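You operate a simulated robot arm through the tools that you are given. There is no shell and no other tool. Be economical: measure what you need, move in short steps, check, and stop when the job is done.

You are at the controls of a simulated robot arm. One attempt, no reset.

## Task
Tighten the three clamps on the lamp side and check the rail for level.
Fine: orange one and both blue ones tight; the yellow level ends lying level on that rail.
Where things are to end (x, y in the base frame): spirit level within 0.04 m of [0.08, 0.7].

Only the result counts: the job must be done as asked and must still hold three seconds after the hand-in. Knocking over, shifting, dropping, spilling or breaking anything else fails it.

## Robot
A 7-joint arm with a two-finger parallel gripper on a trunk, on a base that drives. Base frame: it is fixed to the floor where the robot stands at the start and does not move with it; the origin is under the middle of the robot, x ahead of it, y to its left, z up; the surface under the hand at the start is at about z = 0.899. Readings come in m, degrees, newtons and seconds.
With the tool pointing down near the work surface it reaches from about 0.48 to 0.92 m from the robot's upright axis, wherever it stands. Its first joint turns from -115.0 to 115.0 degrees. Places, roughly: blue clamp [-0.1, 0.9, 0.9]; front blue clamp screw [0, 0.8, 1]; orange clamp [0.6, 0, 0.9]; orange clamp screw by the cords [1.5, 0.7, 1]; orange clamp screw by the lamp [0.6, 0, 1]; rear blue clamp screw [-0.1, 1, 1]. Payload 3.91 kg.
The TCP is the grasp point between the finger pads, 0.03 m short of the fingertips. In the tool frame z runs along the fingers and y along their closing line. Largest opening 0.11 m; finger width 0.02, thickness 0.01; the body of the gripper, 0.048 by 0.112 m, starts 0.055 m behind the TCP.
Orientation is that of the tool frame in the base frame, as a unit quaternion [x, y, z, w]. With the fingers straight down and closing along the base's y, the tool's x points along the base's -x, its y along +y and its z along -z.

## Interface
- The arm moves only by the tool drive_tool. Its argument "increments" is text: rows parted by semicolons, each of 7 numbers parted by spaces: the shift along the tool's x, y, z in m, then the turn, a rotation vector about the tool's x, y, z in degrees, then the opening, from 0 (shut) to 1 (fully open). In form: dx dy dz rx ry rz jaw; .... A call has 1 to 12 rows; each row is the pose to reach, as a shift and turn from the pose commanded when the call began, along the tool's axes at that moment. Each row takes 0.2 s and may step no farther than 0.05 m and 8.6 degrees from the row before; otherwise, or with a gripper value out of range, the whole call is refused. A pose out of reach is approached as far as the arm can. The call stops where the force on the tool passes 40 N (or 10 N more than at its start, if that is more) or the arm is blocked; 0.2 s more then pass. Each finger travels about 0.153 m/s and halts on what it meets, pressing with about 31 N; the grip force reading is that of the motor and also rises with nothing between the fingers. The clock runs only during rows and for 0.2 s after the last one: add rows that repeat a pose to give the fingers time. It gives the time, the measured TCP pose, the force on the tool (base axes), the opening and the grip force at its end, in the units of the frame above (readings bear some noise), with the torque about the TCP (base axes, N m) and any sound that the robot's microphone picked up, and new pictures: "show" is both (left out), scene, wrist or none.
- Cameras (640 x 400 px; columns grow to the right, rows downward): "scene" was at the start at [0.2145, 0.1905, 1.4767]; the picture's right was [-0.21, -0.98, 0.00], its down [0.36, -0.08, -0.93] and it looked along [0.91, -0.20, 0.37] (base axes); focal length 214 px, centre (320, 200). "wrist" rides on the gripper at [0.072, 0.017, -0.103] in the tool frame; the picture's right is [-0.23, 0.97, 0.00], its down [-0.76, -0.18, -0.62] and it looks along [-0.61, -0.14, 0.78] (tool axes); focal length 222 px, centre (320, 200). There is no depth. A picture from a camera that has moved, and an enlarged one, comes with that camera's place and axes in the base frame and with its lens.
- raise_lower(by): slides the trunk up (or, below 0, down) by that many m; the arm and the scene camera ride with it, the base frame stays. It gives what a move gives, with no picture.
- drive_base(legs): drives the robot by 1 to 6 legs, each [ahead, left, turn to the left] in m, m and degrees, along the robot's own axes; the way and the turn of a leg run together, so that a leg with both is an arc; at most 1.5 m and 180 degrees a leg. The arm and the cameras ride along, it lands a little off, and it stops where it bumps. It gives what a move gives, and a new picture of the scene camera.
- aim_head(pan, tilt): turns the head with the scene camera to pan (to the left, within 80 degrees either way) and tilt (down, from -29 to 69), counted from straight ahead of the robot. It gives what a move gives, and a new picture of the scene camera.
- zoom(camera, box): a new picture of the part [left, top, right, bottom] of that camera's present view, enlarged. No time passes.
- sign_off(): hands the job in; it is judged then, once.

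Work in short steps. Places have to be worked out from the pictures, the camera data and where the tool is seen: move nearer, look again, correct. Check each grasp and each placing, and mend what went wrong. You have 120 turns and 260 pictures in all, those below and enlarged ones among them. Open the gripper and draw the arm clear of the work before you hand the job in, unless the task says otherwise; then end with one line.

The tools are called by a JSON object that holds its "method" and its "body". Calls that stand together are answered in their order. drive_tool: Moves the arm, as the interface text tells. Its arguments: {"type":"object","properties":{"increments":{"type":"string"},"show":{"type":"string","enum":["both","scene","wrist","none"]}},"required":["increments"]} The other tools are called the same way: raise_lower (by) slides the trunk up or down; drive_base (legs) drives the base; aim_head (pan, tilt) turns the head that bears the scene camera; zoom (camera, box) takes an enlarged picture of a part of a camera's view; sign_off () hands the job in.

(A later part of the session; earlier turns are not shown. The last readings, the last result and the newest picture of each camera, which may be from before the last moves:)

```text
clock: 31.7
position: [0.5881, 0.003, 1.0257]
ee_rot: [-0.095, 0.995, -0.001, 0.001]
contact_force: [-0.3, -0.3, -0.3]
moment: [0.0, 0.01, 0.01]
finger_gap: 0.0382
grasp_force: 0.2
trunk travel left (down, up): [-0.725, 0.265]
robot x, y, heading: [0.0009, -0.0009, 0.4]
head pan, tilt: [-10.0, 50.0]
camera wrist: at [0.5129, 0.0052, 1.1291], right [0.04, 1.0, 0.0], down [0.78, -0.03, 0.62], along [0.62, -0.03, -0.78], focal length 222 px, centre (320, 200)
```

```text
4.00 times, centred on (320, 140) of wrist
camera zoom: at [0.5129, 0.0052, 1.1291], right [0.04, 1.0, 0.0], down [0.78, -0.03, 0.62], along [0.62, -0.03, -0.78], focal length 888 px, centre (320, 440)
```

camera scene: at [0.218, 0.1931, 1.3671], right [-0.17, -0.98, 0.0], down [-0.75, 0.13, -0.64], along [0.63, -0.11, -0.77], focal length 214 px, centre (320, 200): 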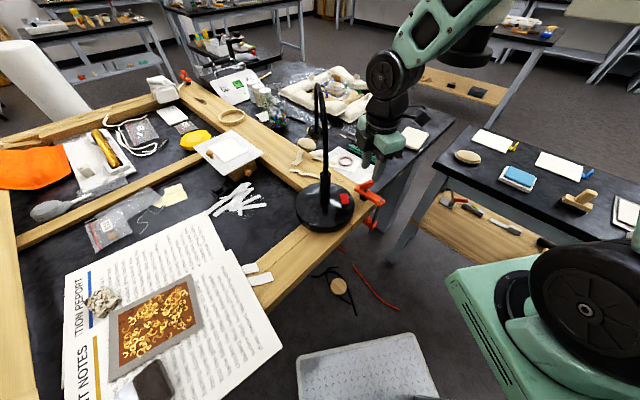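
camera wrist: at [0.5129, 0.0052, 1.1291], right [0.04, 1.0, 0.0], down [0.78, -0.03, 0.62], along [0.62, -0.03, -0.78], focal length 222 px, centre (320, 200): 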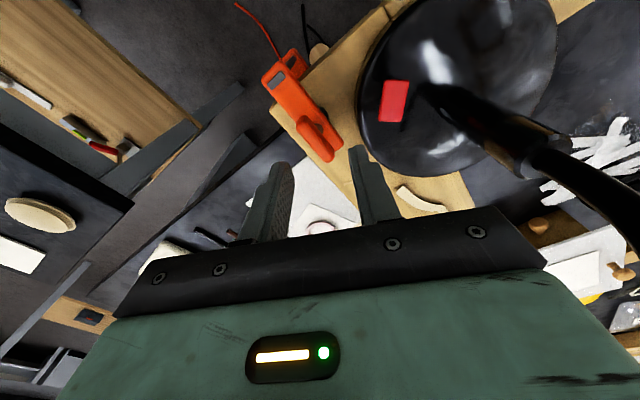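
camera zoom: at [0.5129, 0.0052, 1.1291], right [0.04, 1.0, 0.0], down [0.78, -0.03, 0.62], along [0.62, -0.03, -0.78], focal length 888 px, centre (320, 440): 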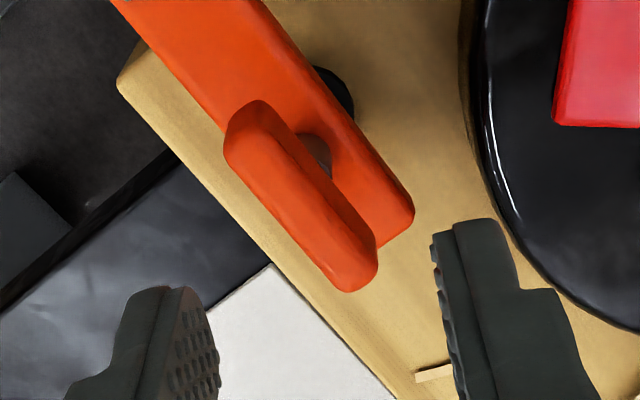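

The handle now lies at ≈28°, i.e. about 177° turned in total, before it resisted. I regrip aligned and test with a further short turn.

{"method": "drive_tool", "body": {"increments": "0 0 0.03 0 0 -8 0.35; 0 -0.002 0.059 0 0 -16 0.35; 0 -0.002 0.059 0 0 -16 0; 0 -0.002 0.059 0 0 -16 0; 0 -0.002 0.059 0 0 -16 0; 0 -0.002 0.059 0 0 -16 0", "show": "none"}}

{"method": "drive_tool", "body": {"increments": "0 0 0 0 0 5 0; 0 0 0 0 0 10 0; 0 0 0 0 0 10 0", "show": "none"}}

{"method": "drive_tool", "body": {"increments": "0 0 0 0 0 5 0; 0 0 0 0 0 10 0; 0 0 0 0 0 10 0", "show": "none"}}

```text
clock: 33.1
position: [0.5884, 0.0004, 0.9698]
ee_rot: [-0.232, 0.973, -0.002, 0.002]
contact_force: [2.2, -5.3, -5.5]
moment: [0.5, 0.04, 0.97]
finger_gap: 0.0139
grasp_force: 45.2
trunk travel left (down, up): [-0.725, 0.265]
robot x, y, heading: [0.0022, 0.0019, -0.1]
head pan, tilt: [-10.0, 50.0]
```

```text
clock: 33.9
position: [0.59, 0.0001, 0.9679]
ee_rot: [-0.147, 0.989, 0.0, 0.0]
contact_force: [4.5, 0.9, 6.4]
moment: [0.13, 0.74, 1.42]
finger_gap: 0.0173
grasp_force: 45.0
trunk travel left (down, up): [-0.725, 0.265]
robot x, y, heading: [-0.0003, -0.0024, 0.2]
head pan, tilt: [-10.0, 50.0]
```

```text
clock: 34.7
position: [0.5896, -0.0014, 0.969]
ee_rot: [-0.061, 0.998, -0.001, 0.001]
contact_force: [1.7, 0.7, 13.8]
moment: [0.1, 1.01, 1.83]
finger_gap: 0.0222
grasp_force: 45.4
trunk travel left (down, up): [-0.725, 0.265]
robot x, y, heading: [0.0026, 0.0001, -0.2]
head pan, tilt: [-10.0, 50.0]
```

The handle no longer moves against 1.8 N m: the orange clamp is tight. I release, rise, and swing towards the left rail.

{"method": "drive_tool", "body": {"increments": "0 0 0 0 0 0 0.4; 0 0 -0.04 0 0 0 0.4; 0 0 -0.09 0 0 0 0.4; 0 0 -0.14 0 0 0 0.4; 0 0 -0.19 0 0 0 0.4; 0 0 -0.24 0 0 0 0.4; 0 0 -0.28 0 0 0 0.4", "show": "none"}}

{"method": "drive_tool", "body": {"increments": "0.04 0.02 -0.02 0 0 0 0.4; 0.07 0.06 -0.03 0 0 -8 0.4; 0.1 0.1 -0.04 0 0 -16 0.4; 0.13 0.14 -0.05 0 0 -24 0.4; 0.16 0.18 -0.06 0 0 -32 0.4; 0.19 0.22 -0.06 0 0 -40 0.4; 0.22 0.26 -0.06 0 0 -48 0.4; 0.25 0.3 -0.06 0 0 -56 0.4; 0.29 0.33 -0.06 0 0 -64 0.4; 0.33 0.36 -0.06 0 0 -72 0.4; 0.37 0.39 -0.06 0 0 -76 0.4; 0.4 0.42 -0.06 0 0 -80 0.4", "show": "wrist"}}

{"method": "aim_head", "body": {"pan": 80, "tilt": 50}}

```text
clock: 36.3
position: [0.5881, -0.0004, 1.2514]
ee_rot: [-0.061, 0.998, -0.001, 0.0]
contact_force: [0.4, -0.3, -0.4]
moment: [-0.03, 0.03, 0.01]
finger_gap: 0.0441
grasp_force: 0.0
trunk travel left (down, up): [-0.725, 0.265]
robot x, y, heading: [0.0002, 0.004, -0.3]
head pan, tilt: [-10.0, 50.0]
```

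```text
refused: row 2 steps farther than a row can; nothing moved
```

```text
clock: 37.9
position: [0.5891, -0.0005, 1.249]
ee_rot: [-0.06, 0.998, -0.001, 0.002]
contact_force: [-0.2, 0.1, -0.2]
moment: [0.0, 0.01, -0.02]
finger_gap: 0.044
grasp_force: 0.0
trunk travel left (down, up): [-0.725, 0.265]
robot x, y, heading: [-0.0015, 0.0002, -0.1]
head pan, tilt: [80.0, 50.0]
camera scene: at [0.1555, 0.2823, 1.3671], right [0.98, -0.17, 0.0], down [-0.13, -0.75, -0.64], along [0.11, 0.63, -0.77], focal length 214 px, centre (320, 200)
```

scene: 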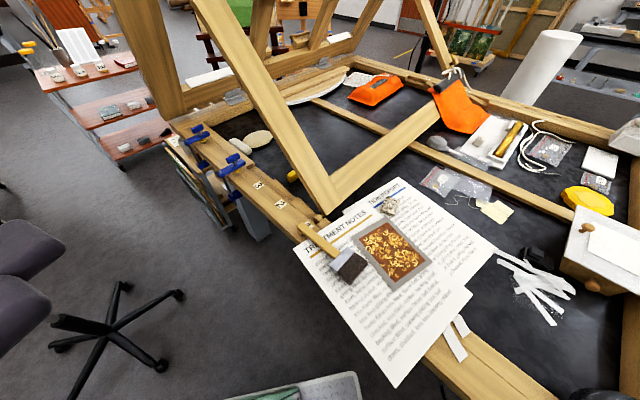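

I redo the swing with smaller steps along an arc.

{"method": "drive_tool", "body": {"increments": "0.012 0.045 -0.01 0 0 -8 0.4; 0.024 0.09 -0.02 0 0 -16 0.4; 0.035 0.134 -0.03 0 0 -24 0.4; 0.047 0.178 -0.04 0 0 -32 0.4; 0.058 0.222 -0.05 0 0 -40 0.4; 0.07 0.266 -0.06 0 0 -48 0.4; 0.082 0.313 -0.06 0 0 -56 0.4; 0.122 0.34 -0.06 0 0 -64 0.4; 0.16 0.36 -0.06 0 0 -72 0.4; 0.2 0.38 -0.06 0 0 -80 0.4; 0.245 0.4 -0.06 0 0 -88 0.4; 0.285 0.42 -0.06 0 0 -88 0.4", "show": "wrist"}}

```text
clock: 40.5
position: [0.2567, 0.3865, 1.3067]
ee_rot: [0.737, -0.676, 0.002, -0.001]
contact_force: [0.6, 0.0, 1.2]
moment: [0.02, 0.05, -0.01]
finger_gap: 0.0439
grasp_force: 0.1
trunk travel left (down, up): [-0.725, 0.265]
robot x, y, heading: [-0.0046, -0.0003, 0.1]
head pan, tilt: [80.0, 50.0]
camera wrist: at [0.2449, 0.3114, 1.4089], right [-0.99, 0.14, 0.0], down [0.11, 0.78, 0.62], along [0.09, 0.62, -0.78], focal length 222 px, centre (320, 200)
```

wrist: 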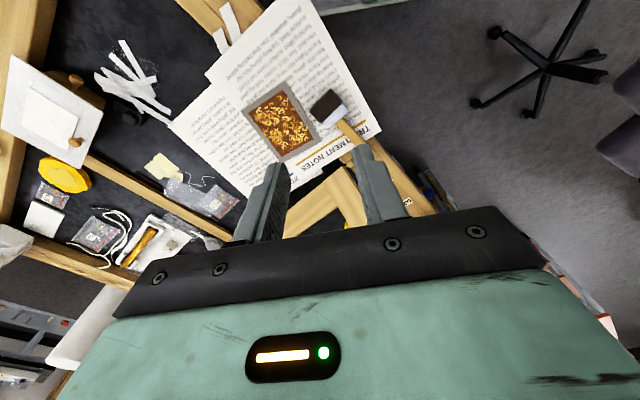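

Now I drive the base parallel to the rail so both blue screws and the level come into comfortable reach.

{"method": "drive_base", "body": {"legs": [[-0.15, 0.22, 0]]}}

{"method": "aim_head", "body": {"pan": 65, "tilt": 45}}

```text
clock: 42.4
position: [0.1067, 0.6088, 1.3061]
ee_rot: [0.736, -0.676, 0.002, 0.0]
contact_force: [0.6, 0.3, -0.9]
moment: [-0.01, 0.02, -0.01]
finger_gap: 0.0439
grasp_force: 0.0
trunk travel left (down, up): [-0.725, 0.265]
robot x, y, heading: [-0.1505, 0.223, -0.1]
head pan, tilt: [80.0, 50.0]
camera scene: at [0.0057, 0.505, 1.3671], right [0.98, -0.17, 0.0], down [-0.13, -0.75, -0.64], along [0.11, 0.63, -0.77], focal length 214 px, centre (320, 200)
```

scene: 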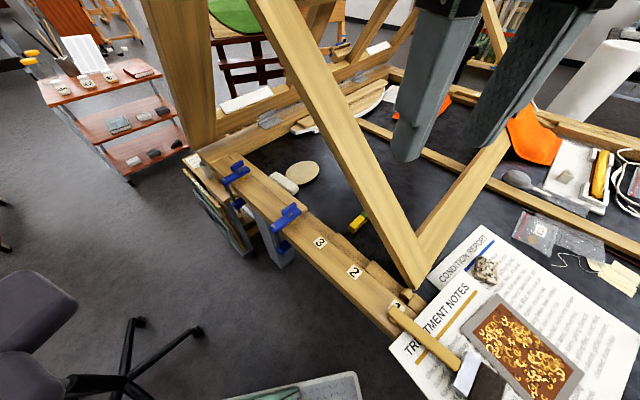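

```text
clock: 43.2
position: [0.1067, 0.6097, 1.3057]
ee_rot: [0.737, -0.676, 0.002, -0.001]
contact_force: [0.4, 0.3, -0.4]
moment: [0.01, -0.06, 0.05]
finger_gap: 0.0439
grasp_force: 0.0
trunk travel left (down, up): [-0.725, 0.265]
robot x, y, heading: [-0.1506, 0.2218, 0.1]
head pan, tilt: [65.0, 45.0]
camera scene: at [0.0267, 0.5029, 1.374], right [0.91, -0.42, 0.0], down [-0.3, -0.64, -0.71], along [0.3, 0.64, -0.71], focal length 214 px, centre (320, 200)
```

scene: 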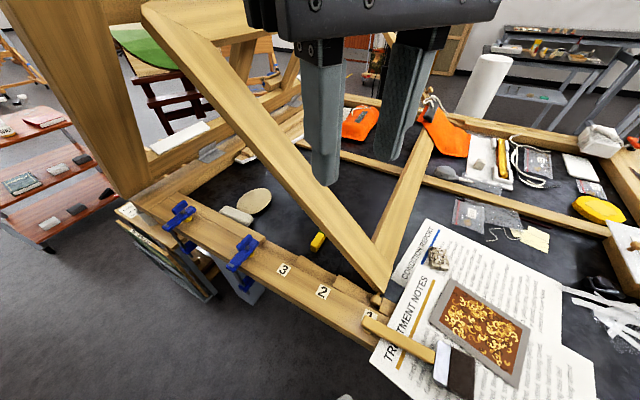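

{"method": "zoom", "body": {"camera": "scene", "box": [220, 190, 380, 290]}}

{"method": "zoom", "body": {"camera": "scene", "box": [140, 180, 300, 280]}}

```text
4.00 times, centred on (300, 240) of scene
camera zoom: at [0.0267, 0.5029, 1.374], right [0.91, -0.42, 0.0], down [-0.3, -0.64, -0.71], along [0.3, 0.64, -0.71], focal length 858 px, centre (400, 40)
```

zoom: 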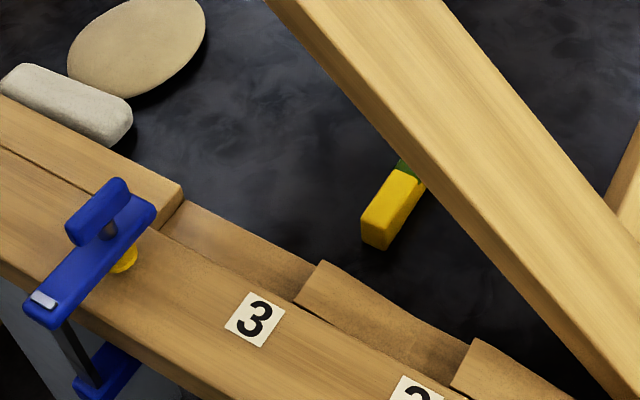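

```text
4.00 times, centred on (220, 230) of scene
camera zoom: at [0.0267, 0.5029, 1.374], right [0.91, -0.42, 0.0], down [-0.3, -0.64, -0.71], along [0.3, 0.64, -0.71], focal length 858 px, centre (720, 80)
```

zoom: 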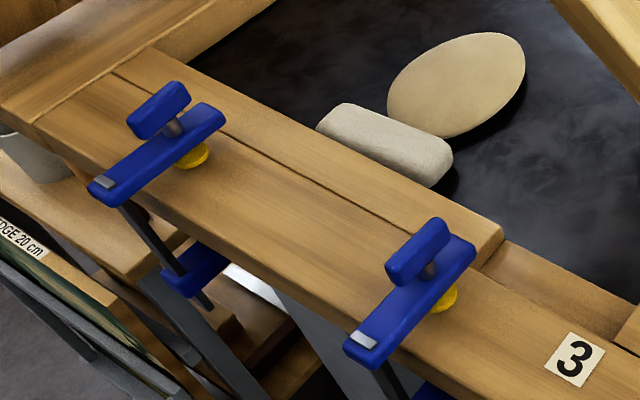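

The level (yellow with green vial) lies at about (0.14–0.20, 0.78–0.82), partly beneath the frame bar. Blue screw handles: front ≈(−0.012, 0.828), rear ≈(−0.148, 1.012). I do the clamps first; moving above the front one.

{"method": "drive_tool", "body": {"increments": "-0.025 0.011 0 0 0 8 0.45; -0.05 0.022 0 0 0 16 0.45; -0.075 0.033 0 0 0 24 0.45; -0.1 0.044 0 0 0 32 0.45; -0.125 0.055 0.01 0 0 40 0.45; -0.15 0.066 0.03 0 0 48 0.45; -0.175 0.077 0.05 0 0 56 0.45; -0.2 0.088 0.08 0 0 64 0.45; -0.228 0.1 0.11 0 0 70 0.45; -0.228 0.1 0.13 0 0 70 0.45"}}

{"method": "zoom", "body": {"camera": "wrist", "box": [240, 60, 400, 160]}}

```text
clock: 44.6
position: [0.1056, 0.7033, 1.4039]
ee_rot: [-0.354, 0.93, 0.086, 0.047]
contact_force: [-0.5, -0.7, 0.4]
moment: [0.04, 0.01, -0.02]
finger_gap: 0.0497
grasp_force: 0.1
out of reach, approached as far as the arm can: row 6
trunk travel left (down, up): [-0.725, 0.265]
robot x, y, heading: [-0.1446, 0.2241, -0.1]
head pan, tilt: [65.0, 45.0]
stopped in row 6: the arm was blocked; the commanded pose is now the measured one
camera scene: at [-0.0048, 0.5134, 1.459], right [1.0, -0.03, 0.0], down [0.0, 0.16, -0.99], along [0.03, 0.99, 0.16], focal length 214 px, centre (320, 200)
camera wrist: at [0.0369, 0.6477, 1.4959], right [-0.48, 0.86, 0.16], down [0.67, 0.24, 0.7], along [0.57, 0.44, -0.7], focal length 222 px, centre (320, 200)
```

scene: 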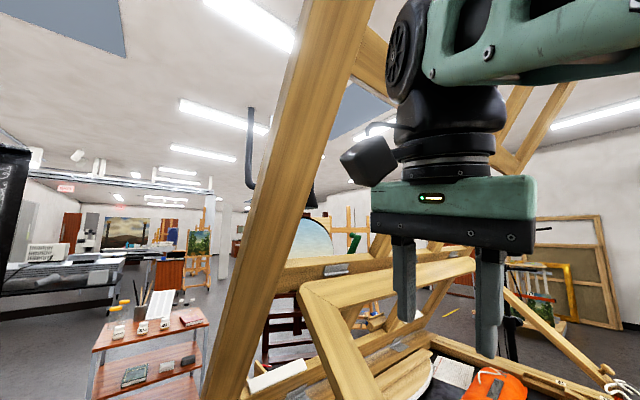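
wrist: 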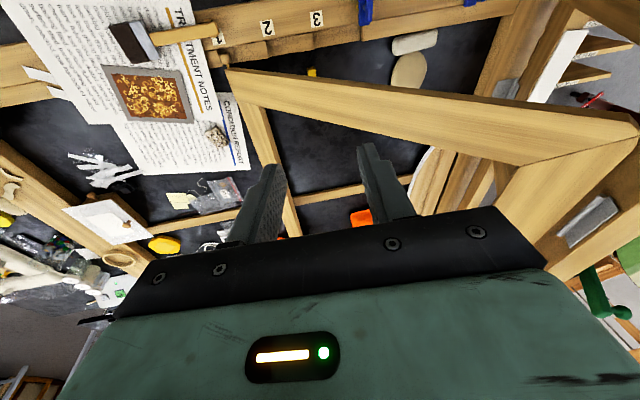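

```text
4.00 times, centred on (320, 110) of wrist
camera zoom: at [0.0369, 0.6477, 1.4959], right [-0.48, 0.86, 0.16], down [0.67, 0.24, 0.7], along [0.57, 0.44, -0.7], focal length 888 px, centre (320, 560)
```

zoom: 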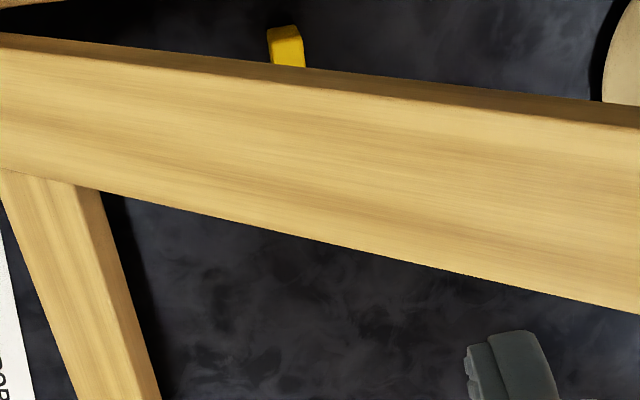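

The arm ran into a limit there (too close in and too high) and ended tilted. I bring the tool back upright in place first.

{"method": "drive_tool", "body": {"increments": "0 0 0 2.4 2.8 0 0.45; 0 0 0 4.8 5.6 0 0.45; 0 0 0 7.3 8.5 0 0.45; 0 0 0 7.3 8.5 0 0.45"}}

```text
clock: 45.8
position: [0.0876, 0.6651, 1.4176]
ee_rot: [-0.351, 0.935, 0.038, 0.017]
contact_force: [-0.3, -1.1, 0.0]
moment: [-0.01, -0.03, 0.0]
finger_gap: 0.0495
grasp_force: 0.0
out of reach, approached as far as the arm can: row 1, 2, 3, 4
trunk travel left (down, up): [-0.725, 0.265]
robot x, y, heading: [-0.1504, 0.2254, -0.0]
head pan, tilt: [65.0, 45.0]
stopped in row 4: the arm was blocked; the commanded pose is now the measured one
camera scene: at [0.0009, 0.5113, 1.3769], right [0.99, -0.1, 0.0], down [-0.07, -0.68, -0.73], along [0.07, 0.73, -0.68], focal length 214 px, centre (320, 200)
camera wrist: at [0.0214, 0.6204, 1.5162], right [-0.47, 0.88, 0.07], down [0.69, 0.31, 0.66], along [0.55, 0.36, -0.75], focal length 222 px, centre (320, 200)
```

scene: 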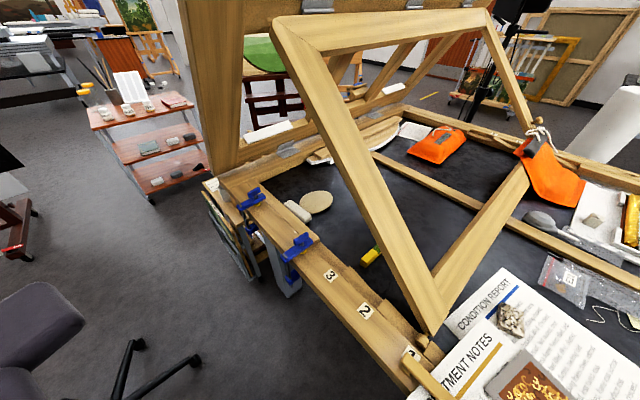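
wrist: 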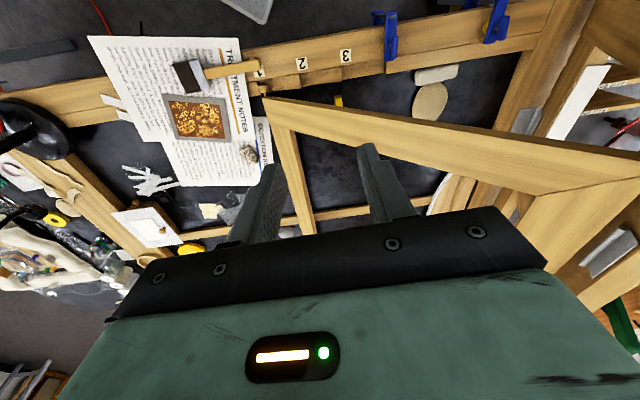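

Still at a limit this high up; I go lower and slightly outward over the rail, keeping the present tilt.

{"method": "drive_tool", "body": {"increments": "0 0.005 0.03 0 0 0 0.45; 0 0.015 0.06 0 0 0 0.45; 0 0.025 0.09 0 0 0 0.45; 0 0.035 0.12 0 0 0 0.45; 0 0.045 0.15 0 0 0 0.45; 0 0.045 0.17 0 0 0 0.45", "show": "scene"}}

```text
clock: 47.2
position: [0.071, 0.7158, 1.2653]
ee_rot: [-0.34, 0.939, 0.053, 0.026]
contact_force: [0.0, -0.4, 0.2]
moment: [-0.01, 0.03, -0.01]
finger_gap: 0.0495
grasp_force: 0.1
trunk travel left (down, up): [-0.725, 0.265]
robot x, y, heading: [-0.15, 0.2238, -0.0]
head pan, tilt: [65.0, 45.0]
camera scene: at [0.0133, 0.4763, 1.3422], right [0.92, -0.4, 0.0], down [-0.38, -0.87, -0.31], along [0.12, 0.28, -0.95], focal length 214 px, centre (320, 200)
```

scene: 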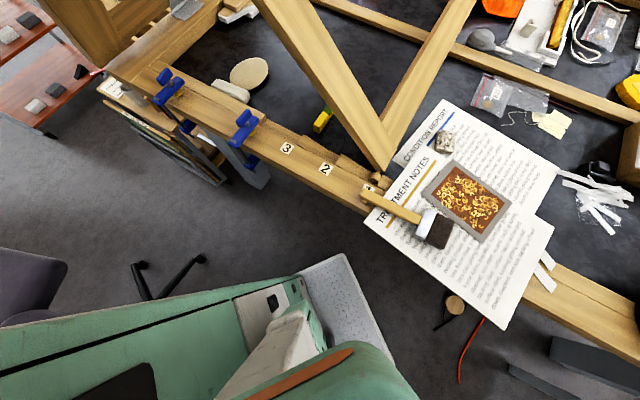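

Reach is fine here. I level the tool and travel along the rail to above the front blue screw.

{"method": "drive_tool", "body": {"increments": "0 0.025 0.012 1 1 3 0.45; 0 0.05 0.024 2 2 6 0.45; 0 0.075 0.036 3 3 9 0.45; 0 0.1 0.048 4 4 12 0.45; -0.002 0.134 0.06 4.7 4.9 12 0.45; -0.002 0.134 0.071 4.7 4.9 12 0.45; -0.002 0.134 0.071 4.7 4.9 12 0.45"}}

```text
clock: 47.9
position: [0.0559, 0.7266, 1.3625]
ee_rot: [-0.269, 0.956, 0.111, 0.037]
contact_force: [0.7, -0.7, 0.4]
moment: [0.04, 0.0, 0.02]
finger_gap: 0.0495
grasp_force: 0.0
trunk travel left (down, up): [-0.725, 0.265]
robot x, y, heading: [-0.1505, 0.2245, -0.1]
head pan, tilt: [65.0, 45.0]
stopped in row 3: the arm was blocked; the commanded pose is now the measured one
camera scene: at [0.0021, 0.504, 1.3659], right [0.99, -0.13, 0.0], down [-0.1, -0.77, -0.63], along [0.08, 0.62, -0.78], focal length 214 px, centre (320, 200)
camera wrist: at [-0.0169, 0.6786, 1.4562], right [-0.31, 0.92, 0.22], down [0.74, 0.09, 0.67], along [0.6, 0.37, -0.71], focal length 222 px, centre (320, 200)
```

scene: 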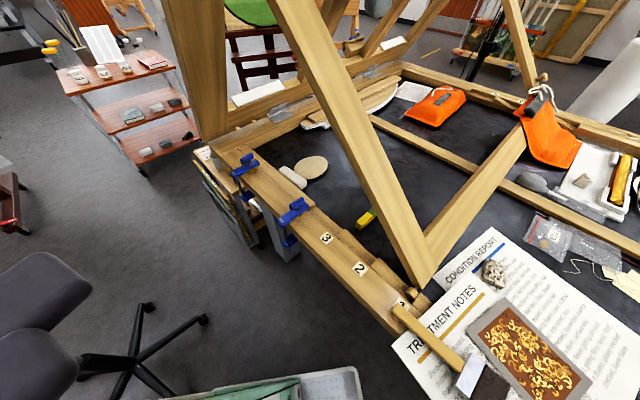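
wrist: 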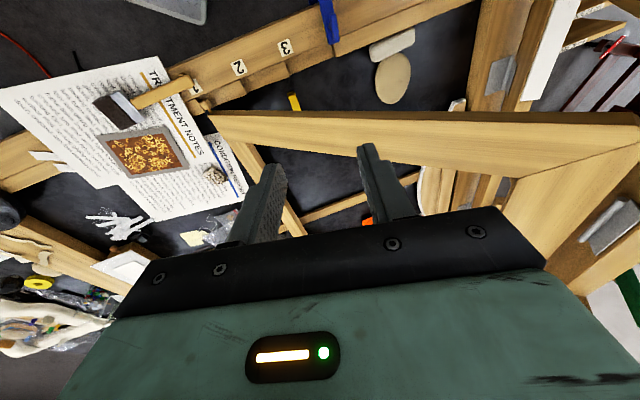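

The head mast (pivot ≈0.25 m out at 55° left) is in the arm's way when working far left. I'll swing the arm back to the front and then turn the robot left so the rail lies ahead of it.

{"method": "drive_tool", "body": {"increments": "-0.009 -0.042 -0.002 0 0 0 0.45; -0.018 -0.084 -0.004 0 0 0 0.45; -0.027 -0.126 -0.006 0 0 0 0.45; -0.036 -0.168 -0.008 0 0 0 0.45; -0.045 -0.21 -0.01 0 0 0 0.45; -0.054 -0.252 -0.012 0 0 0 0.45; -0.063 -0.294 -0.014 0 0 0 0.45; -0.072 -0.336 -0.016 0 0 0 0.45; -0.081 -0.378 -0.018 0 0 0 0.45; -0.0925 -0.42 -0.02 0 0 0 0.45; -0.0925 -0.42 -0.02 0 0 0 0.45", "show": "scene"}}

```text
clock: 50.3
position: [0.3508, 0.425, 1.3063]
ee_rot: [-0.272, 0.956, 0.101, 0.033]
contact_force: [0.5, 0.7, 0.4]
moment: [-0.03, 0.01, -0.01]
finger_gap: 0.0495
grasp_force: 0.0
trunk travel left (down, up): [-0.725, 0.265]
robot x, y, heading: [-0.1467, 0.2224, 0.4]
head pan, tilt: [65.0, 45.0]
camera scene: at [0.0268, 0.5027, 1.374], right [0.91, -0.42, 0.0], down [-0.3, -0.64, -0.71], along [0.3, 0.64, -0.71], focal length 214 px, centre (320, 200)
```

scene: 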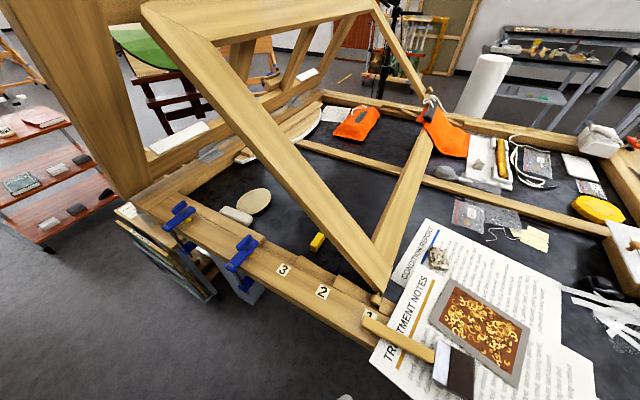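

The arm is clear again. I level the tool, then turn the robot left by 80°.

{"method": "drive_tool", "body": {"increments": "0 0 0 5 3.4 0 0.45; 0 0 0 10.1 6.8 0 0.45; 0 0 0 10.1 6.8 0 0.45", "show": "none"}}

{"method": "drive_base", "body": {"legs": [[0, 0, 40], [0, 0, 40]]}}

{"method": "aim_head", "body": {"pan": -20, "tilt": 50}}

```text
clock: 51.1
position: [0.3501, 0.4244, 1.3059]
ee_rot: [-0.274, 0.962, -0.001, -0.001]
contact_force: [-0.7, -0.3, 0.2]
moment: [-0.02, -0.01, -0.01]
finger_gap: 0.0494
grasp_force: 0.0
trunk travel left (down, up): [-0.725, 0.265]
robot x, y, heading: [-0.1484, 0.2243, -0.1]
head pan, tilt: [65.0, 45.0]
```

```text
clock: 55.2
position: [-0.2638, 0.7497, 1.3059]
ee_rot: [0.829, -0.559, 0.0, 0.0]
contact_force: [0.9, 1.1, 0.4]
moment: [-0.02, 0.03, -0.04]
finger_gap: 0.0493
grasp_force: 0.1
trunk travel left (down, up): [-0.725, 0.265]
robot x, y, heading: [-0.1502, 0.2209, 80.0]
head pan, tilt: [65.0, 45.0]
camera scene: at [-0.3946, 0.4451, 1.374], right [0.57, 0.82, 0.0], down [0.58, -0.4, -0.71], along [-0.58, 0.4, -0.71], focal length 214 px, centre (320, 200)
```

scene: 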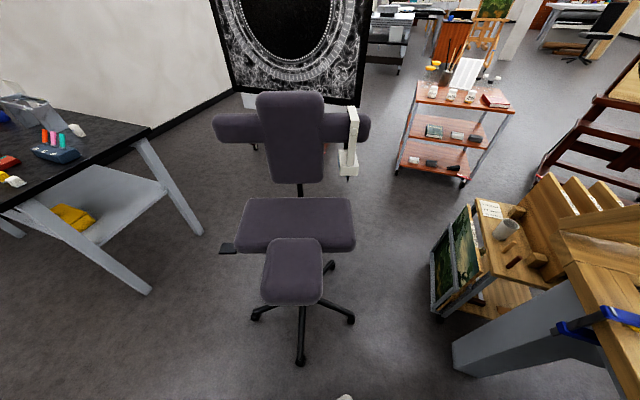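

```text
clock: 56.8
position: [-0.2637, 0.7501, 1.3057]
ee_rot: [0.83, -0.559, 0.001, 0.0]
contact_force: [0.1, -0.3, 0.2]
moment: [0.01, 0.02, -0.01]
finger_gap: 0.0494
grasp_force: 0.0
trunk travel left (down, up): [-0.725, 0.265]
robot x, y, heading: [-0.1516, 0.2255, 80.0]
head pan, tilt: [-20.0, 50.0]
camera scene: at [-0.2896, 0.4657, 1.3671], right [0.87, -0.5, 0.0], down [-0.38, -0.67, -0.64], along [0.32, 0.56, -0.77], focal length 214 px, centre (320, 200)
```

scene: 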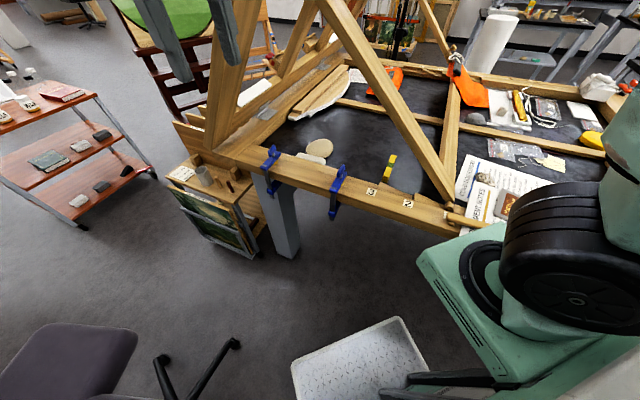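

The whole level is now visible from this side. I enlarge it and the clamps.

{"method": "zoom", "body": {"camera": "scene", "box": [340, 140, 436, 200]}}

{"method": "zoom", "body": {"camera": "scene", "box": [240, 130, 384, 220]}}

```text
6.67 times, centred on (388, 170) of scene
camera zoom: at [-0.2896, 0.4657, 1.3671], right [0.87, -0.5, 0.0], down [-0.38, -0.67, -0.64], along [0.32, 0.56, -0.77], focal length 1430 px, centre (-133, 400)
```

zoom: 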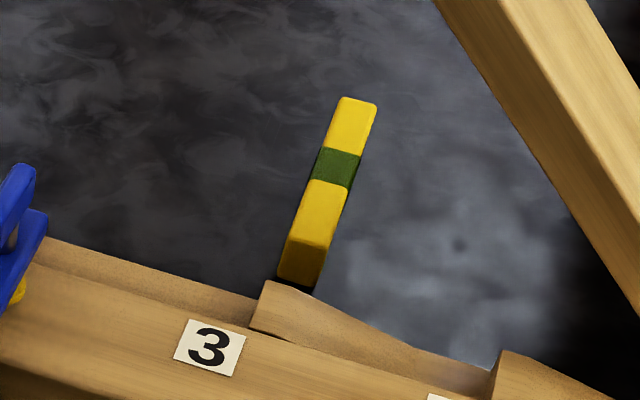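

```text
4.44 times, centred on (312, 175) of scene
camera zoom: at [-0.2896, 0.4657, 1.3671], right [0.87, -0.5, 0.0], down [-0.38, -0.67, -0.64], along [0.32, 0.56, -0.77], focal length 953 px, centre (356, 311)
```

zoom: 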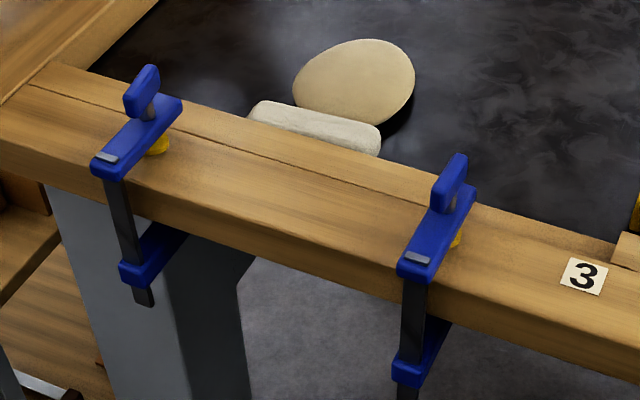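

Two views agree: front handle (−0.013, 0.828, ~0.955), rear (−0.149, 1.012), level centre (0.157, 0.803), length 0.106, heading ≈36°. I move above the front handle with the camera kept on the robot side.

{"method": "drive_tool", "body": {"increments": "0.002 -0.025 0 0 0 7.5 0.45; 0.004 -0.05 0 0 0 15 0.45; 0.006 -0.075 0 0 0 22.5 0.45; 0.008 -0.1 0 0 0 30 0.45; 0.01 -0.125 0 0 0 37.5 0.45; 0.012 -0.15 0 0 0 45 0.45; 0.014 -0.175 0.02 0 0 52.5 0.45; 0.016 -0.2 0.05 0 0 60 0.45; 0.018 -0.225 0.08 0 0 67.5 0.45; 0.02 -0.25 0.11 0 0 75 0.45; 0.022 -0.262 0.15 0 0 82 0.45; 0.022 -0.262 0.17 0 0 82 0.45"}}

{"method": "zoom", "body": {"camera": "wrist", "box": [240, 60, 400, 160]}}

```text
clock: 59.4
position: [-0.009, 0.8289, 1.1343]
ee_rot: [-0.258, 0.966, 0.001, 0.0]
contact_force: [0.7, -0.6, -0.2]
moment: [-0.01, 0.0, -0.01]
finger_gap: 0.0497
grasp_force: 0.1
trunk travel left (down, up): [-0.725, 0.265]
robot x, y, heading: [-0.1476, 0.2247, 80.4]
head pan, tilt: [-20.0, 50.0]
camera scene: at [-0.2895, 0.4655, 1.3671], right [0.87, -0.5, 0.0], down [-0.38, -0.67, -0.64], along [0.32, 0.56, -0.77], focal length 214 px, centre (320, 200)
camera wrist: at [-0.0822, 0.8059, 1.237], right [-0.29, 0.96, 0.0], down [0.75, 0.23, 0.62], along [0.6, 0.18, -0.78], focal length 222 px, centre (320, 200)
```

scene: 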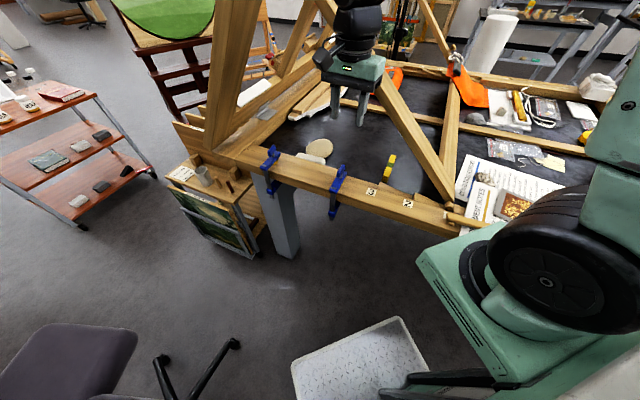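
wrist: 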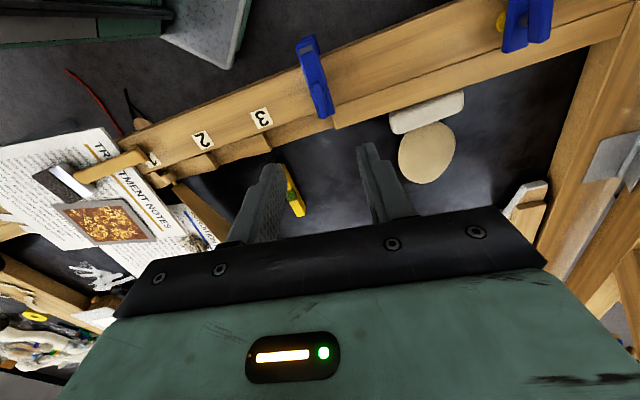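

```text
4.00 times, centred on (320, 110) of wrist
camera zoom: at [-0.0822, 0.8059, 1.237], right [-0.29, 0.96, 0.0], down [0.75, 0.23, 0.62], along [0.6, 0.18, -0.78], focal length 888 px, centre (320, 560)
```

zoom: 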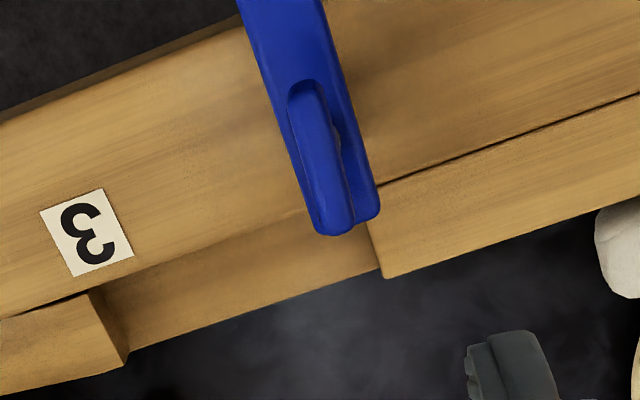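

Handle refined to (−0.014, 0.827), heading 32°. I descend and grip it.

{"method": "drive_tool", "body": {"increments": "0.005 0.001 0.04 0 0 -2 0.4; 0.005 0.001 0.08 0 0 -2 0.4; 0.005 0.001 0.12 0 0 -2 0.4; 0.005 0.001 0.145 0 0 -2 0.4; 0.005 0.001 0.16 0 0 -2 0.4; 0.005 0.001 0.16 0 0 -2 0; 0.005 0.001 0.16 0 0 -2 0; 0.005 0.001 0.16 0 0 -2 0", "show": "wrist"}}

{"method": "zoom", "body": {"camera": "scene", "box": [290, 120, 386, 180]}}

```text
clock: 61.2
position: [-0.0159, 0.8265, 0.9728]
ee_rot: [-0.276, 0.961, 0.0, 0.0]
contact_force: [0.8, -0.7, -7.1]
moment: [0.46, -0.75, 0.01]
finger_gap: 0.0117
grasp_force: 45.1
trunk travel left (down, up): [-0.725, 0.265]
robot x, y, heading: [-0.1503, 0.2244, 80.0]
head pan, tilt: [-20.0, 50.0]
camera wrist: at [-0.0873, 0.8014, 1.076], right [-0.33, 0.95, 0.0], down [0.74, 0.25, 0.62], along [0.59, 0.2, -0.78], focal length 222 px, centre (320, 200)
```

wrist: 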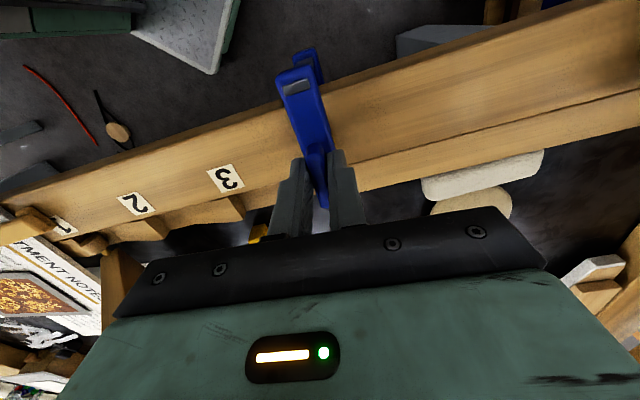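

```text
6.67 times, centred on (338, 150) of scene
camera zoom: at [-0.2895, 0.4658, 1.3669], right [0.87, -0.5, 0.0], down [-0.38, -0.67, -0.64], along [0.32, 0.56, -0.77], focal length 1430 px, centre (200, 533)
```

zoom: 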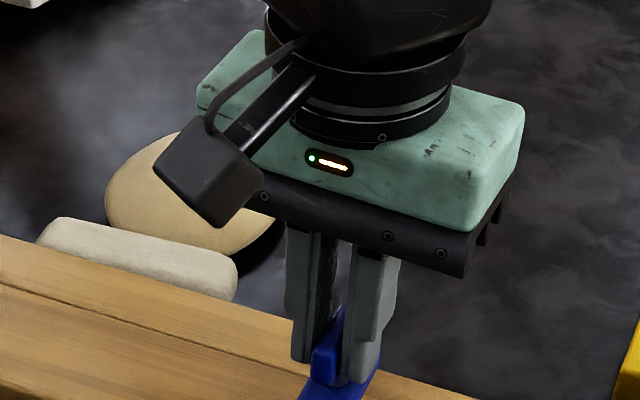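

Gripped well (gap 0.0117, little side load). Turning clockwise in one pass, watching torque.

{"method": "drive_tool", "body": {"increments": "0 0 0 0 0 8 0; 0 0 0 0 0 16 0; 0 0 0 0 0 24 0; 0 0 0 0 0 32 0; 0 0 0 0 0 40 0; 0 0 0 0 0 48 0; 0 0 0 0 0 56 0; 0 0 0 0 0 64 0; 0 0 0 0 0 72 0; 0 0 0 0 0 80 0", "show": "scene"}}

```text
clock: 62.4
position: [-0.0177, 0.8295, 0.9742]
ee_rot: [0.035, 0.999, 0.002, 0.0]
contact_force: [0.2, 11.6, -23.0]
moment: [0.24, -0.43, 0.06]
finger_gap: 0.0115
grasp_force: 44.8
trunk travel left (down, up): [-0.725, 0.265]
robot x, y, heading: [-0.1477, 0.2225, 80.4]
head pan, tilt: [-20.0, 50.0]
stopped in row 5: the force on the tool passed its limit at 40 N (the readings are from after the stop); the commanded pose is now the measured one
camera scene: at [-0.2893, 0.4672, 1.367], right [0.87, -0.5, 0.0], down [-0.38, -0.67, -0.64], along [0.32, 0.56, -0.77], focal length 214 px, centre (320, 200)
```

scene: 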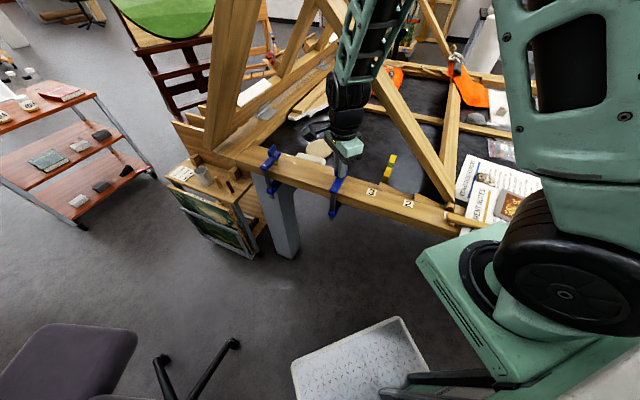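

Same pull-down as with the orange one. I relax down 1 mm and carry on.

{"method": "drive_tool", "body": {"increments": "0 0.0005 0.001 0 0 0 0; 0 0.0005 0.001 0 0 7 0; 0 0.0005 0.0013 0 0 14 0; 0 0.0005 0.0015 0 0 21 0; 0 0.0005 0.0017 0 0 28 0; 0 0.0005 0.002 0 0 35 0; 0 0.0005 0.002 0 0 42 0", "show": "scene"}}

```text
clock: 64.0
position: [-0.0166, 0.8329, 0.974]
ee_rot: [0.393, 0.92, 0.005, -0.001]
contact_force: [12.8, 29.2, 10.4]
moment: [-0.01, -1.12, 0.11]
finger_gap: 0.0118
grasp_force: 45.6
trunk travel left (down, up): [-0.725, 0.265]
robot x, y, heading: [-0.1539, 0.2257, 80.3]
head pan, tilt: [-20.0, 50.0]
camera scene: at [-0.2889, 0.467, 1.3672], right [0.87, -0.5, 0.0], down [-0.38, -0.67, -0.64], along [0.32, 0.56, -0.77], focal length 214 px, centre (320, 200)
```

scene: 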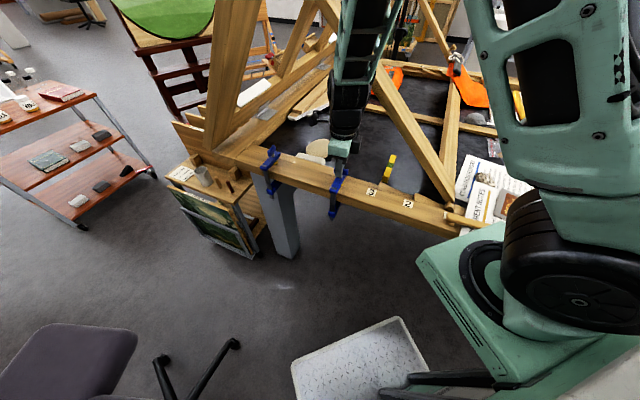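

About 78° done; side force shows the true axis is ≈(−0.012, 0.829). I release, lift, wind back 180° and regrip on the axis.

{"method": "drive_tool", "body": {"increments": "0 0 0 0 0 0 0.35; 0 0 -0.03 0 0 0 0.35; 0 0 -0.06 0 0 -8 0.35; 0 0 -0.06 0 0 -16 0.35; 0 0 -0.06 0 0 -24 0.35; 0 0 -0.06 0 0 -32 0.35; 0 0 -0.06 0 0 -40 0.35; 0 0 -0.06 0 0 -48 0.35; 0 0 -0.06 0 0 -56 0.35; 0 0 -0.06 0 0 -64 0.35; 0 0 -0.06 0 0 -72 0.35; 0 0 -0.06 0 0 -80 0.35", "show": "none"}}

{"method": "drive_tool", "body": {"increments": "0 0 0 0 0 -8.5 0.35; 0 0 0 0 0 -17 0.35; 0 0 0 0 0 -25.5 0.35; 0 0 0 0 0 -34 0.35; 0 0 0 0 0 -42.5 0.35; 0 0 0 0 0 -51 0.35; 0 0 0 0 0 -59.5 0.35; 0 0 0 0 0 -68 0.35; 0 0 0 0 0 -76.5 0.35; 0 0 0 0 0 -85 0.35; 0 0 0 0 0 -93.5 0.35; 0 0 0 0 0 -100 0.35"}}

{"method": "zoom", "body": {"camera": "wrist", "box": [240, 90, 400, 190]}}

```text
clock: 66.6
position: [-0.0195, 0.8287, 1.0315]
ee_rot: [-0.293, 0.956, 0.001, 0.001]
contact_force: [-0.1, 0.6, -0.3]
moment: [0.04, 0.04, -0.03]
finger_gap: 0.0386
grasp_force: 0.0
trunk travel left (down, up): [-0.725, 0.265]
robot x, y, heading: [-0.1487, 0.2252, 80.1]
head pan, tilt: [-20.0, 50.0]
```

```text
clock: 69.2
position: [-0.017, 0.8282, 1.0323]
ee_rot: [0.921, -0.39, -0.001, -0.001]
contact_force: [0.5, 0.0, 0.5]
moment: [0.01, 0.0, 0.01]
finger_gap: 0.0385
grasp_force: 0.1
trunk travel left (down, up): [-0.725, 0.265]
robot x, y, heading: [-0.15, 0.2219, 80.3]
head pan, tilt: [-20.0, 50.0]
camera scene: at [-0.2895, 0.4658, 1.3671], right [0.87, -0.5, 0.0], down [-0.38, -0.67, -0.64], along [0.32, 0.56, -0.77], focal length 214 px, centre (320, 200)
camera wrist: at [0.02, 0.7631, 1.1351], right [-0.86, -0.51, 0.0], down [-0.4, 0.67, 0.62], along [-0.32, 0.54, -0.78], focal length 222 px, centre (320, 200)
```

scene: 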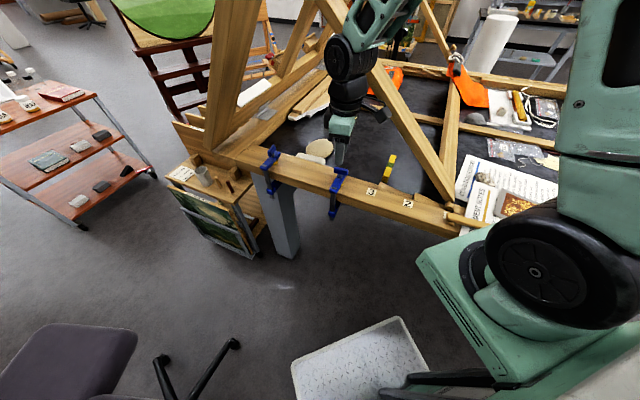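
wrist: 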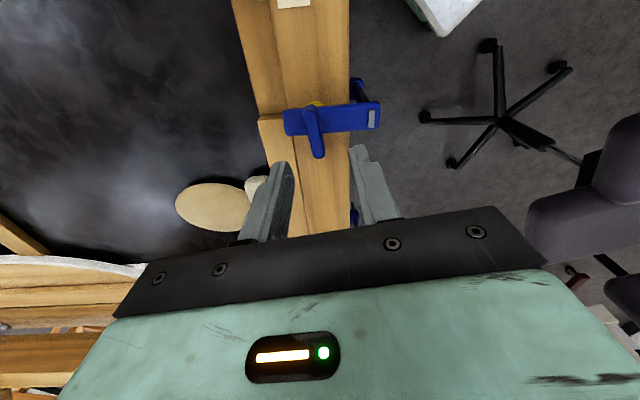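

```text
4.00 times, centred on (320, 140) of wrist
camera zoom: at [0.02, 0.7631, 1.1351], right [-0.86, -0.51, 0.0], down [-0.4, 0.67, 0.62], along [-0.32, 0.54, -0.78], focal length 888 px, centre (320, 440)
```

zoom: 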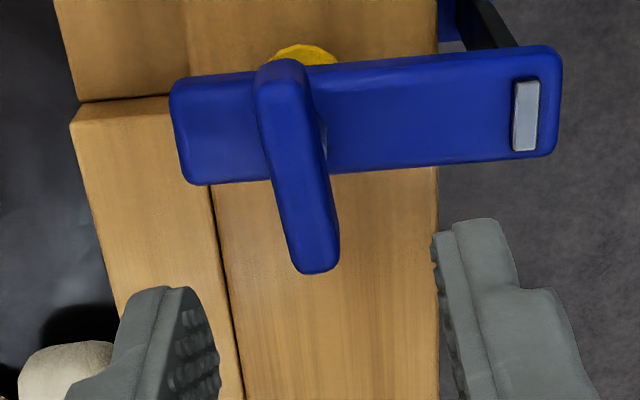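

Handle centre (−0.0127, 0.828), heading −49°. Regrip there and turn the remainder.

{"method": "drive_tool", "body": {"increments": "0.003 -0.003 0.03 0 0 3 0.35; 0.003 -0.003 0.0585 0 0 3 0.35; 0.003 -0.003 0.0585 0 0 3 0; 0.003 -0.003 0.0585 0 0 3 0; 0.003 -0.003 0.0585 0 0 3 0", "show": "none"}}

{"method": "drive_tool", "body": {"increments": "0 0 0 0 0 8 0; 0 0 0.0003 0 0 16 0; 0 0 0.0005 0 0 24 0; 0 0 0.0008 0 0 32 0; 0 0 0.001 0 0 40 0; 0 0 0.0012 0 0 48 0; 0 0 0.0014 0 0 56 0; 0 0 0.0014 0 0 64 0; 0 0 0.0014 0 0 72 0; 0 0 0.0014 0 0 80 0; 0 0 0.0014 0 0 88 0; 0 0 0.0014 0 0 96 0", "show": "none"}}

```text
clock: 70.4
position: [-0.0141, 0.83, 0.9743]
ee_rot: [0.91, -0.416, -0.002, -0.003]
contact_force: [11.4, 12.3, -3.3]
moment: [0.65, -0.06, 0.04]
finger_gap: 0.0115
grasp_force: 44.5
trunk travel left (down, up): [-0.725, 0.265]
robot x, y, heading: [-0.1504, 0.2204, 80.4]
head pan, tilt: [-20.0, 50.0]
```

```text
clock: 73.0
position: [-0.0118, 0.829, 0.9723]
ee_rot: [-0.3, 0.954, 0.004, 0.001]
contact_force: [19.0, 20.3, 21.0]
moment: [0.64, -0.89, -0.02]
finger_gap: 0.0113
grasp_force: 45.2
trunk travel left (down, up): [-0.725, 0.265]
robot x, y, heading: [-0.1492, 0.2215, 80.5]
head pan, tilt: [-20.0, 50.0]
```

Still no torque at ~177°; I continue.

{"method": "drive_tool", "body": {"increments": "0 0 -0.0003 0 0 8 0; 0 0 -0.0003 0 0 16 0; 0 0 -0.0003 0 0 24 0; 0 0 -0.0003 0 0 24 0", "show": "none"}}

```text
clock: 74.0
position: [-0.0147, 0.8283, 0.9721]
ee_rot: [-0.096, 0.995, 0.0, -0.001]
contact_force: [5.9, 6.3, 16.5]
moment: [0.3, -0.46, 1.54]
finger_gap: 0.0202
grasp_force: 44.6
trunk travel left (down, up): [-0.725, 0.265]
robot x, y, heading: [-0.1528, 0.22, 80.4]
head pan, tilt: [-20.0, 50.0]
```

Torque jumps to 1.5 N m with finger slip at ~180°: the front blue clamp is tight. I release, rise and move along to the rear one.

{"method": "drive_tool", "body": {"increments": "0 0 0 0 0 0 0.4; 0 0 -0.04 0 0 0 0.4; 0 0 -0.08 0 0 0 0.4; 0 0 -0.12 0 0 0 0.4; 0.016 0.034 -0.15 0 0 -3 0.4; 0.032 0.068 -0.16 0 0 -6 0.4; 0.048 0.102 -0.16 0 0 -9 0.4; 0.064 0.136 -0.16 0 0 -12 0.4; 0.08 0.17 -0.16 0 0 -15 0.4; 0.0976 0.206 -0.16 0 0 -19 0.4; 0.0976 0.206 -0.16 0 0 -19 0.4"}}

{"method": "zoom", "body": {"camera": "wrist", "box": [240, 60, 400, 160]}}

{"method": "zoom", "body": {"camera": "scene", "box": [180, 30, 420, 210]}}

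```text
clock: 76.4
position: [-0.1461, 1.0085, 1.1327]
ee_rot: [-0.259, 0.966, 0.002, 0.0]
contact_force: [-0.3, -0.1, -0.8]
moment: [-0.01, 0.03, 0.0]
finger_gap: 0.044
grasp_force: 0.1
trunk travel left (down, up): [-0.725, 0.265]
robot x, y, heading: [-0.148, 0.2217, 80.2]
head pan, tilt: [-20.0, 50.0]
camera scene: at [-0.2896, 0.4661, 1.367], right [0.87, -0.5, 0.0], down [-0.38, -0.67, -0.64], along [0.32, 0.56, -0.77], focal length 214 px, centre (320, 200)
camera wrist: at [-0.2183, 0.9857, 1.2359], right [-0.29, 0.96, 0.0], down [0.75, 0.23, 0.62], along [0.6, 0.18, -0.78], focal length 222 px, centre (320, 200)
```

scene: 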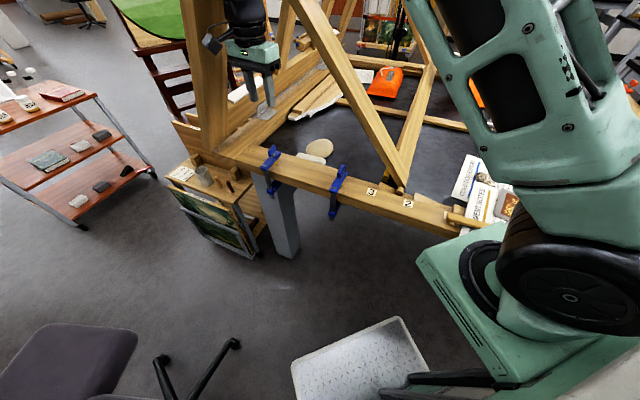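
wrist: 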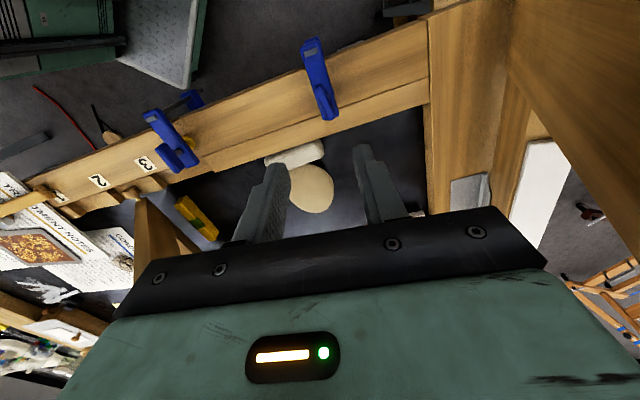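

```text
4.00 times, centred on (320, 110) of wrist
camera zoom: at [-0.2183, 0.9857, 1.2359], right [-0.29, 0.96, 0.0], down [0.75, 0.23, 0.62], along [0.6, 0.18, -0.78], focal length 888 px, centre (320, 560)
```

zoom: 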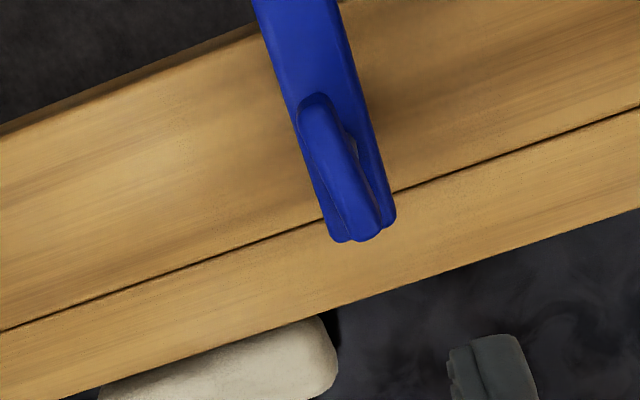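

```text
2.22 times, centred on (300, 120) of scene
camera zoom: at [-0.2896, 0.4661, 1.367], right [0.87, -0.5, 0.0], down [-0.38, -0.67, -0.64], along [0.32, 0.56, -0.77], focal length 477 px, centre (364, 378)
```

zoom: 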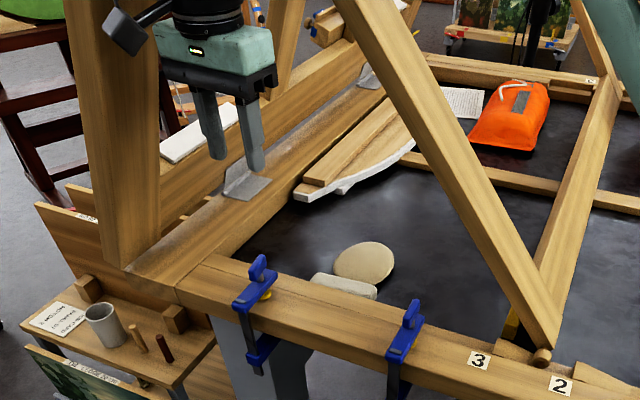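

The frame appears to have shifted along the rail compared with earlier pictures – probably the forearm pushed it. I stop and look at where the arm and frame touch.

{"method": "aim_head", "body": {"pan": -25, "tilt": 15}}

{"method": "aim_head", "body": {"pan": -45, "tilt": 45}}

```text
clock: 77.4
position: [-0.1457, 1.0078, 1.1328]
ee_rot: [-0.258, 0.966, 0.002, 0.001]
contact_force: [0.6, 0.1, 0.6]
moment: [0.0, -0.04, -0.04]
finger_gap: 0.0439
grasp_force: 0.1
trunk travel left (down, up): [-0.725, 0.265]
robot x, y, heading: [-0.1501, 0.2223, 80.5]
head pan, tilt: [-25.0, 15.0]
camera scene: at [-0.2742, 0.4753, 1.4208], right [0.82, -0.57, 0.0], down [-0.15, -0.21, -0.97], along [0.55, 0.79, -0.26], focal length 214 px, centre (320, 200)
```

scene: 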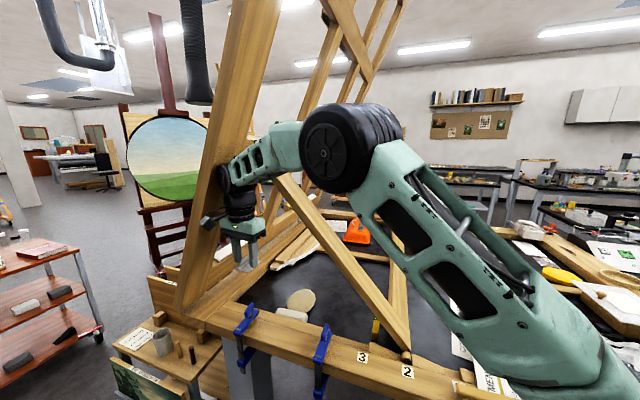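

```text
clock: 78.3
position: [-0.1462, 1.0085, 1.1326]
ee_rot: [-0.259, 0.966, 0.002, 0.0]
contact_force: [-0.2, -0.6, -0.2]
moment: [-0.02, 0.03, 0.01]
finger_gap: 0.044
grasp_force: 0.1
trunk travel left (down, up): [-0.725, 0.265]
robot x, y, heading: [-0.1489, 0.2234, 80.5]
head pan, tilt: [-45.0, 45.0]
camera scene: at [-0.261, 0.4456, 1.3741], right [0.58, -0.82, 0.0], down [-0.58, -0.41, -0.71], along [0.58, 0.41, -0.71], focal length 214 px, centre (320, 200)
```

scene: 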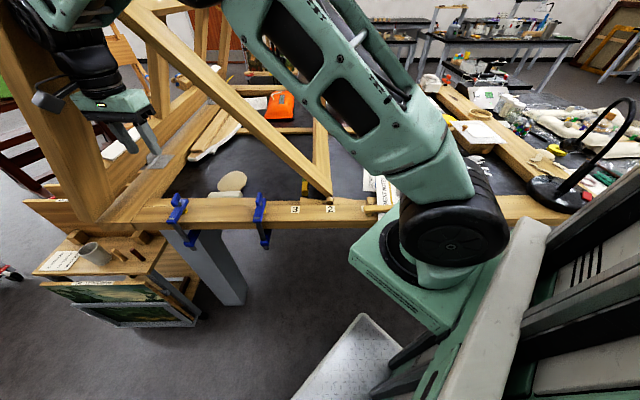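

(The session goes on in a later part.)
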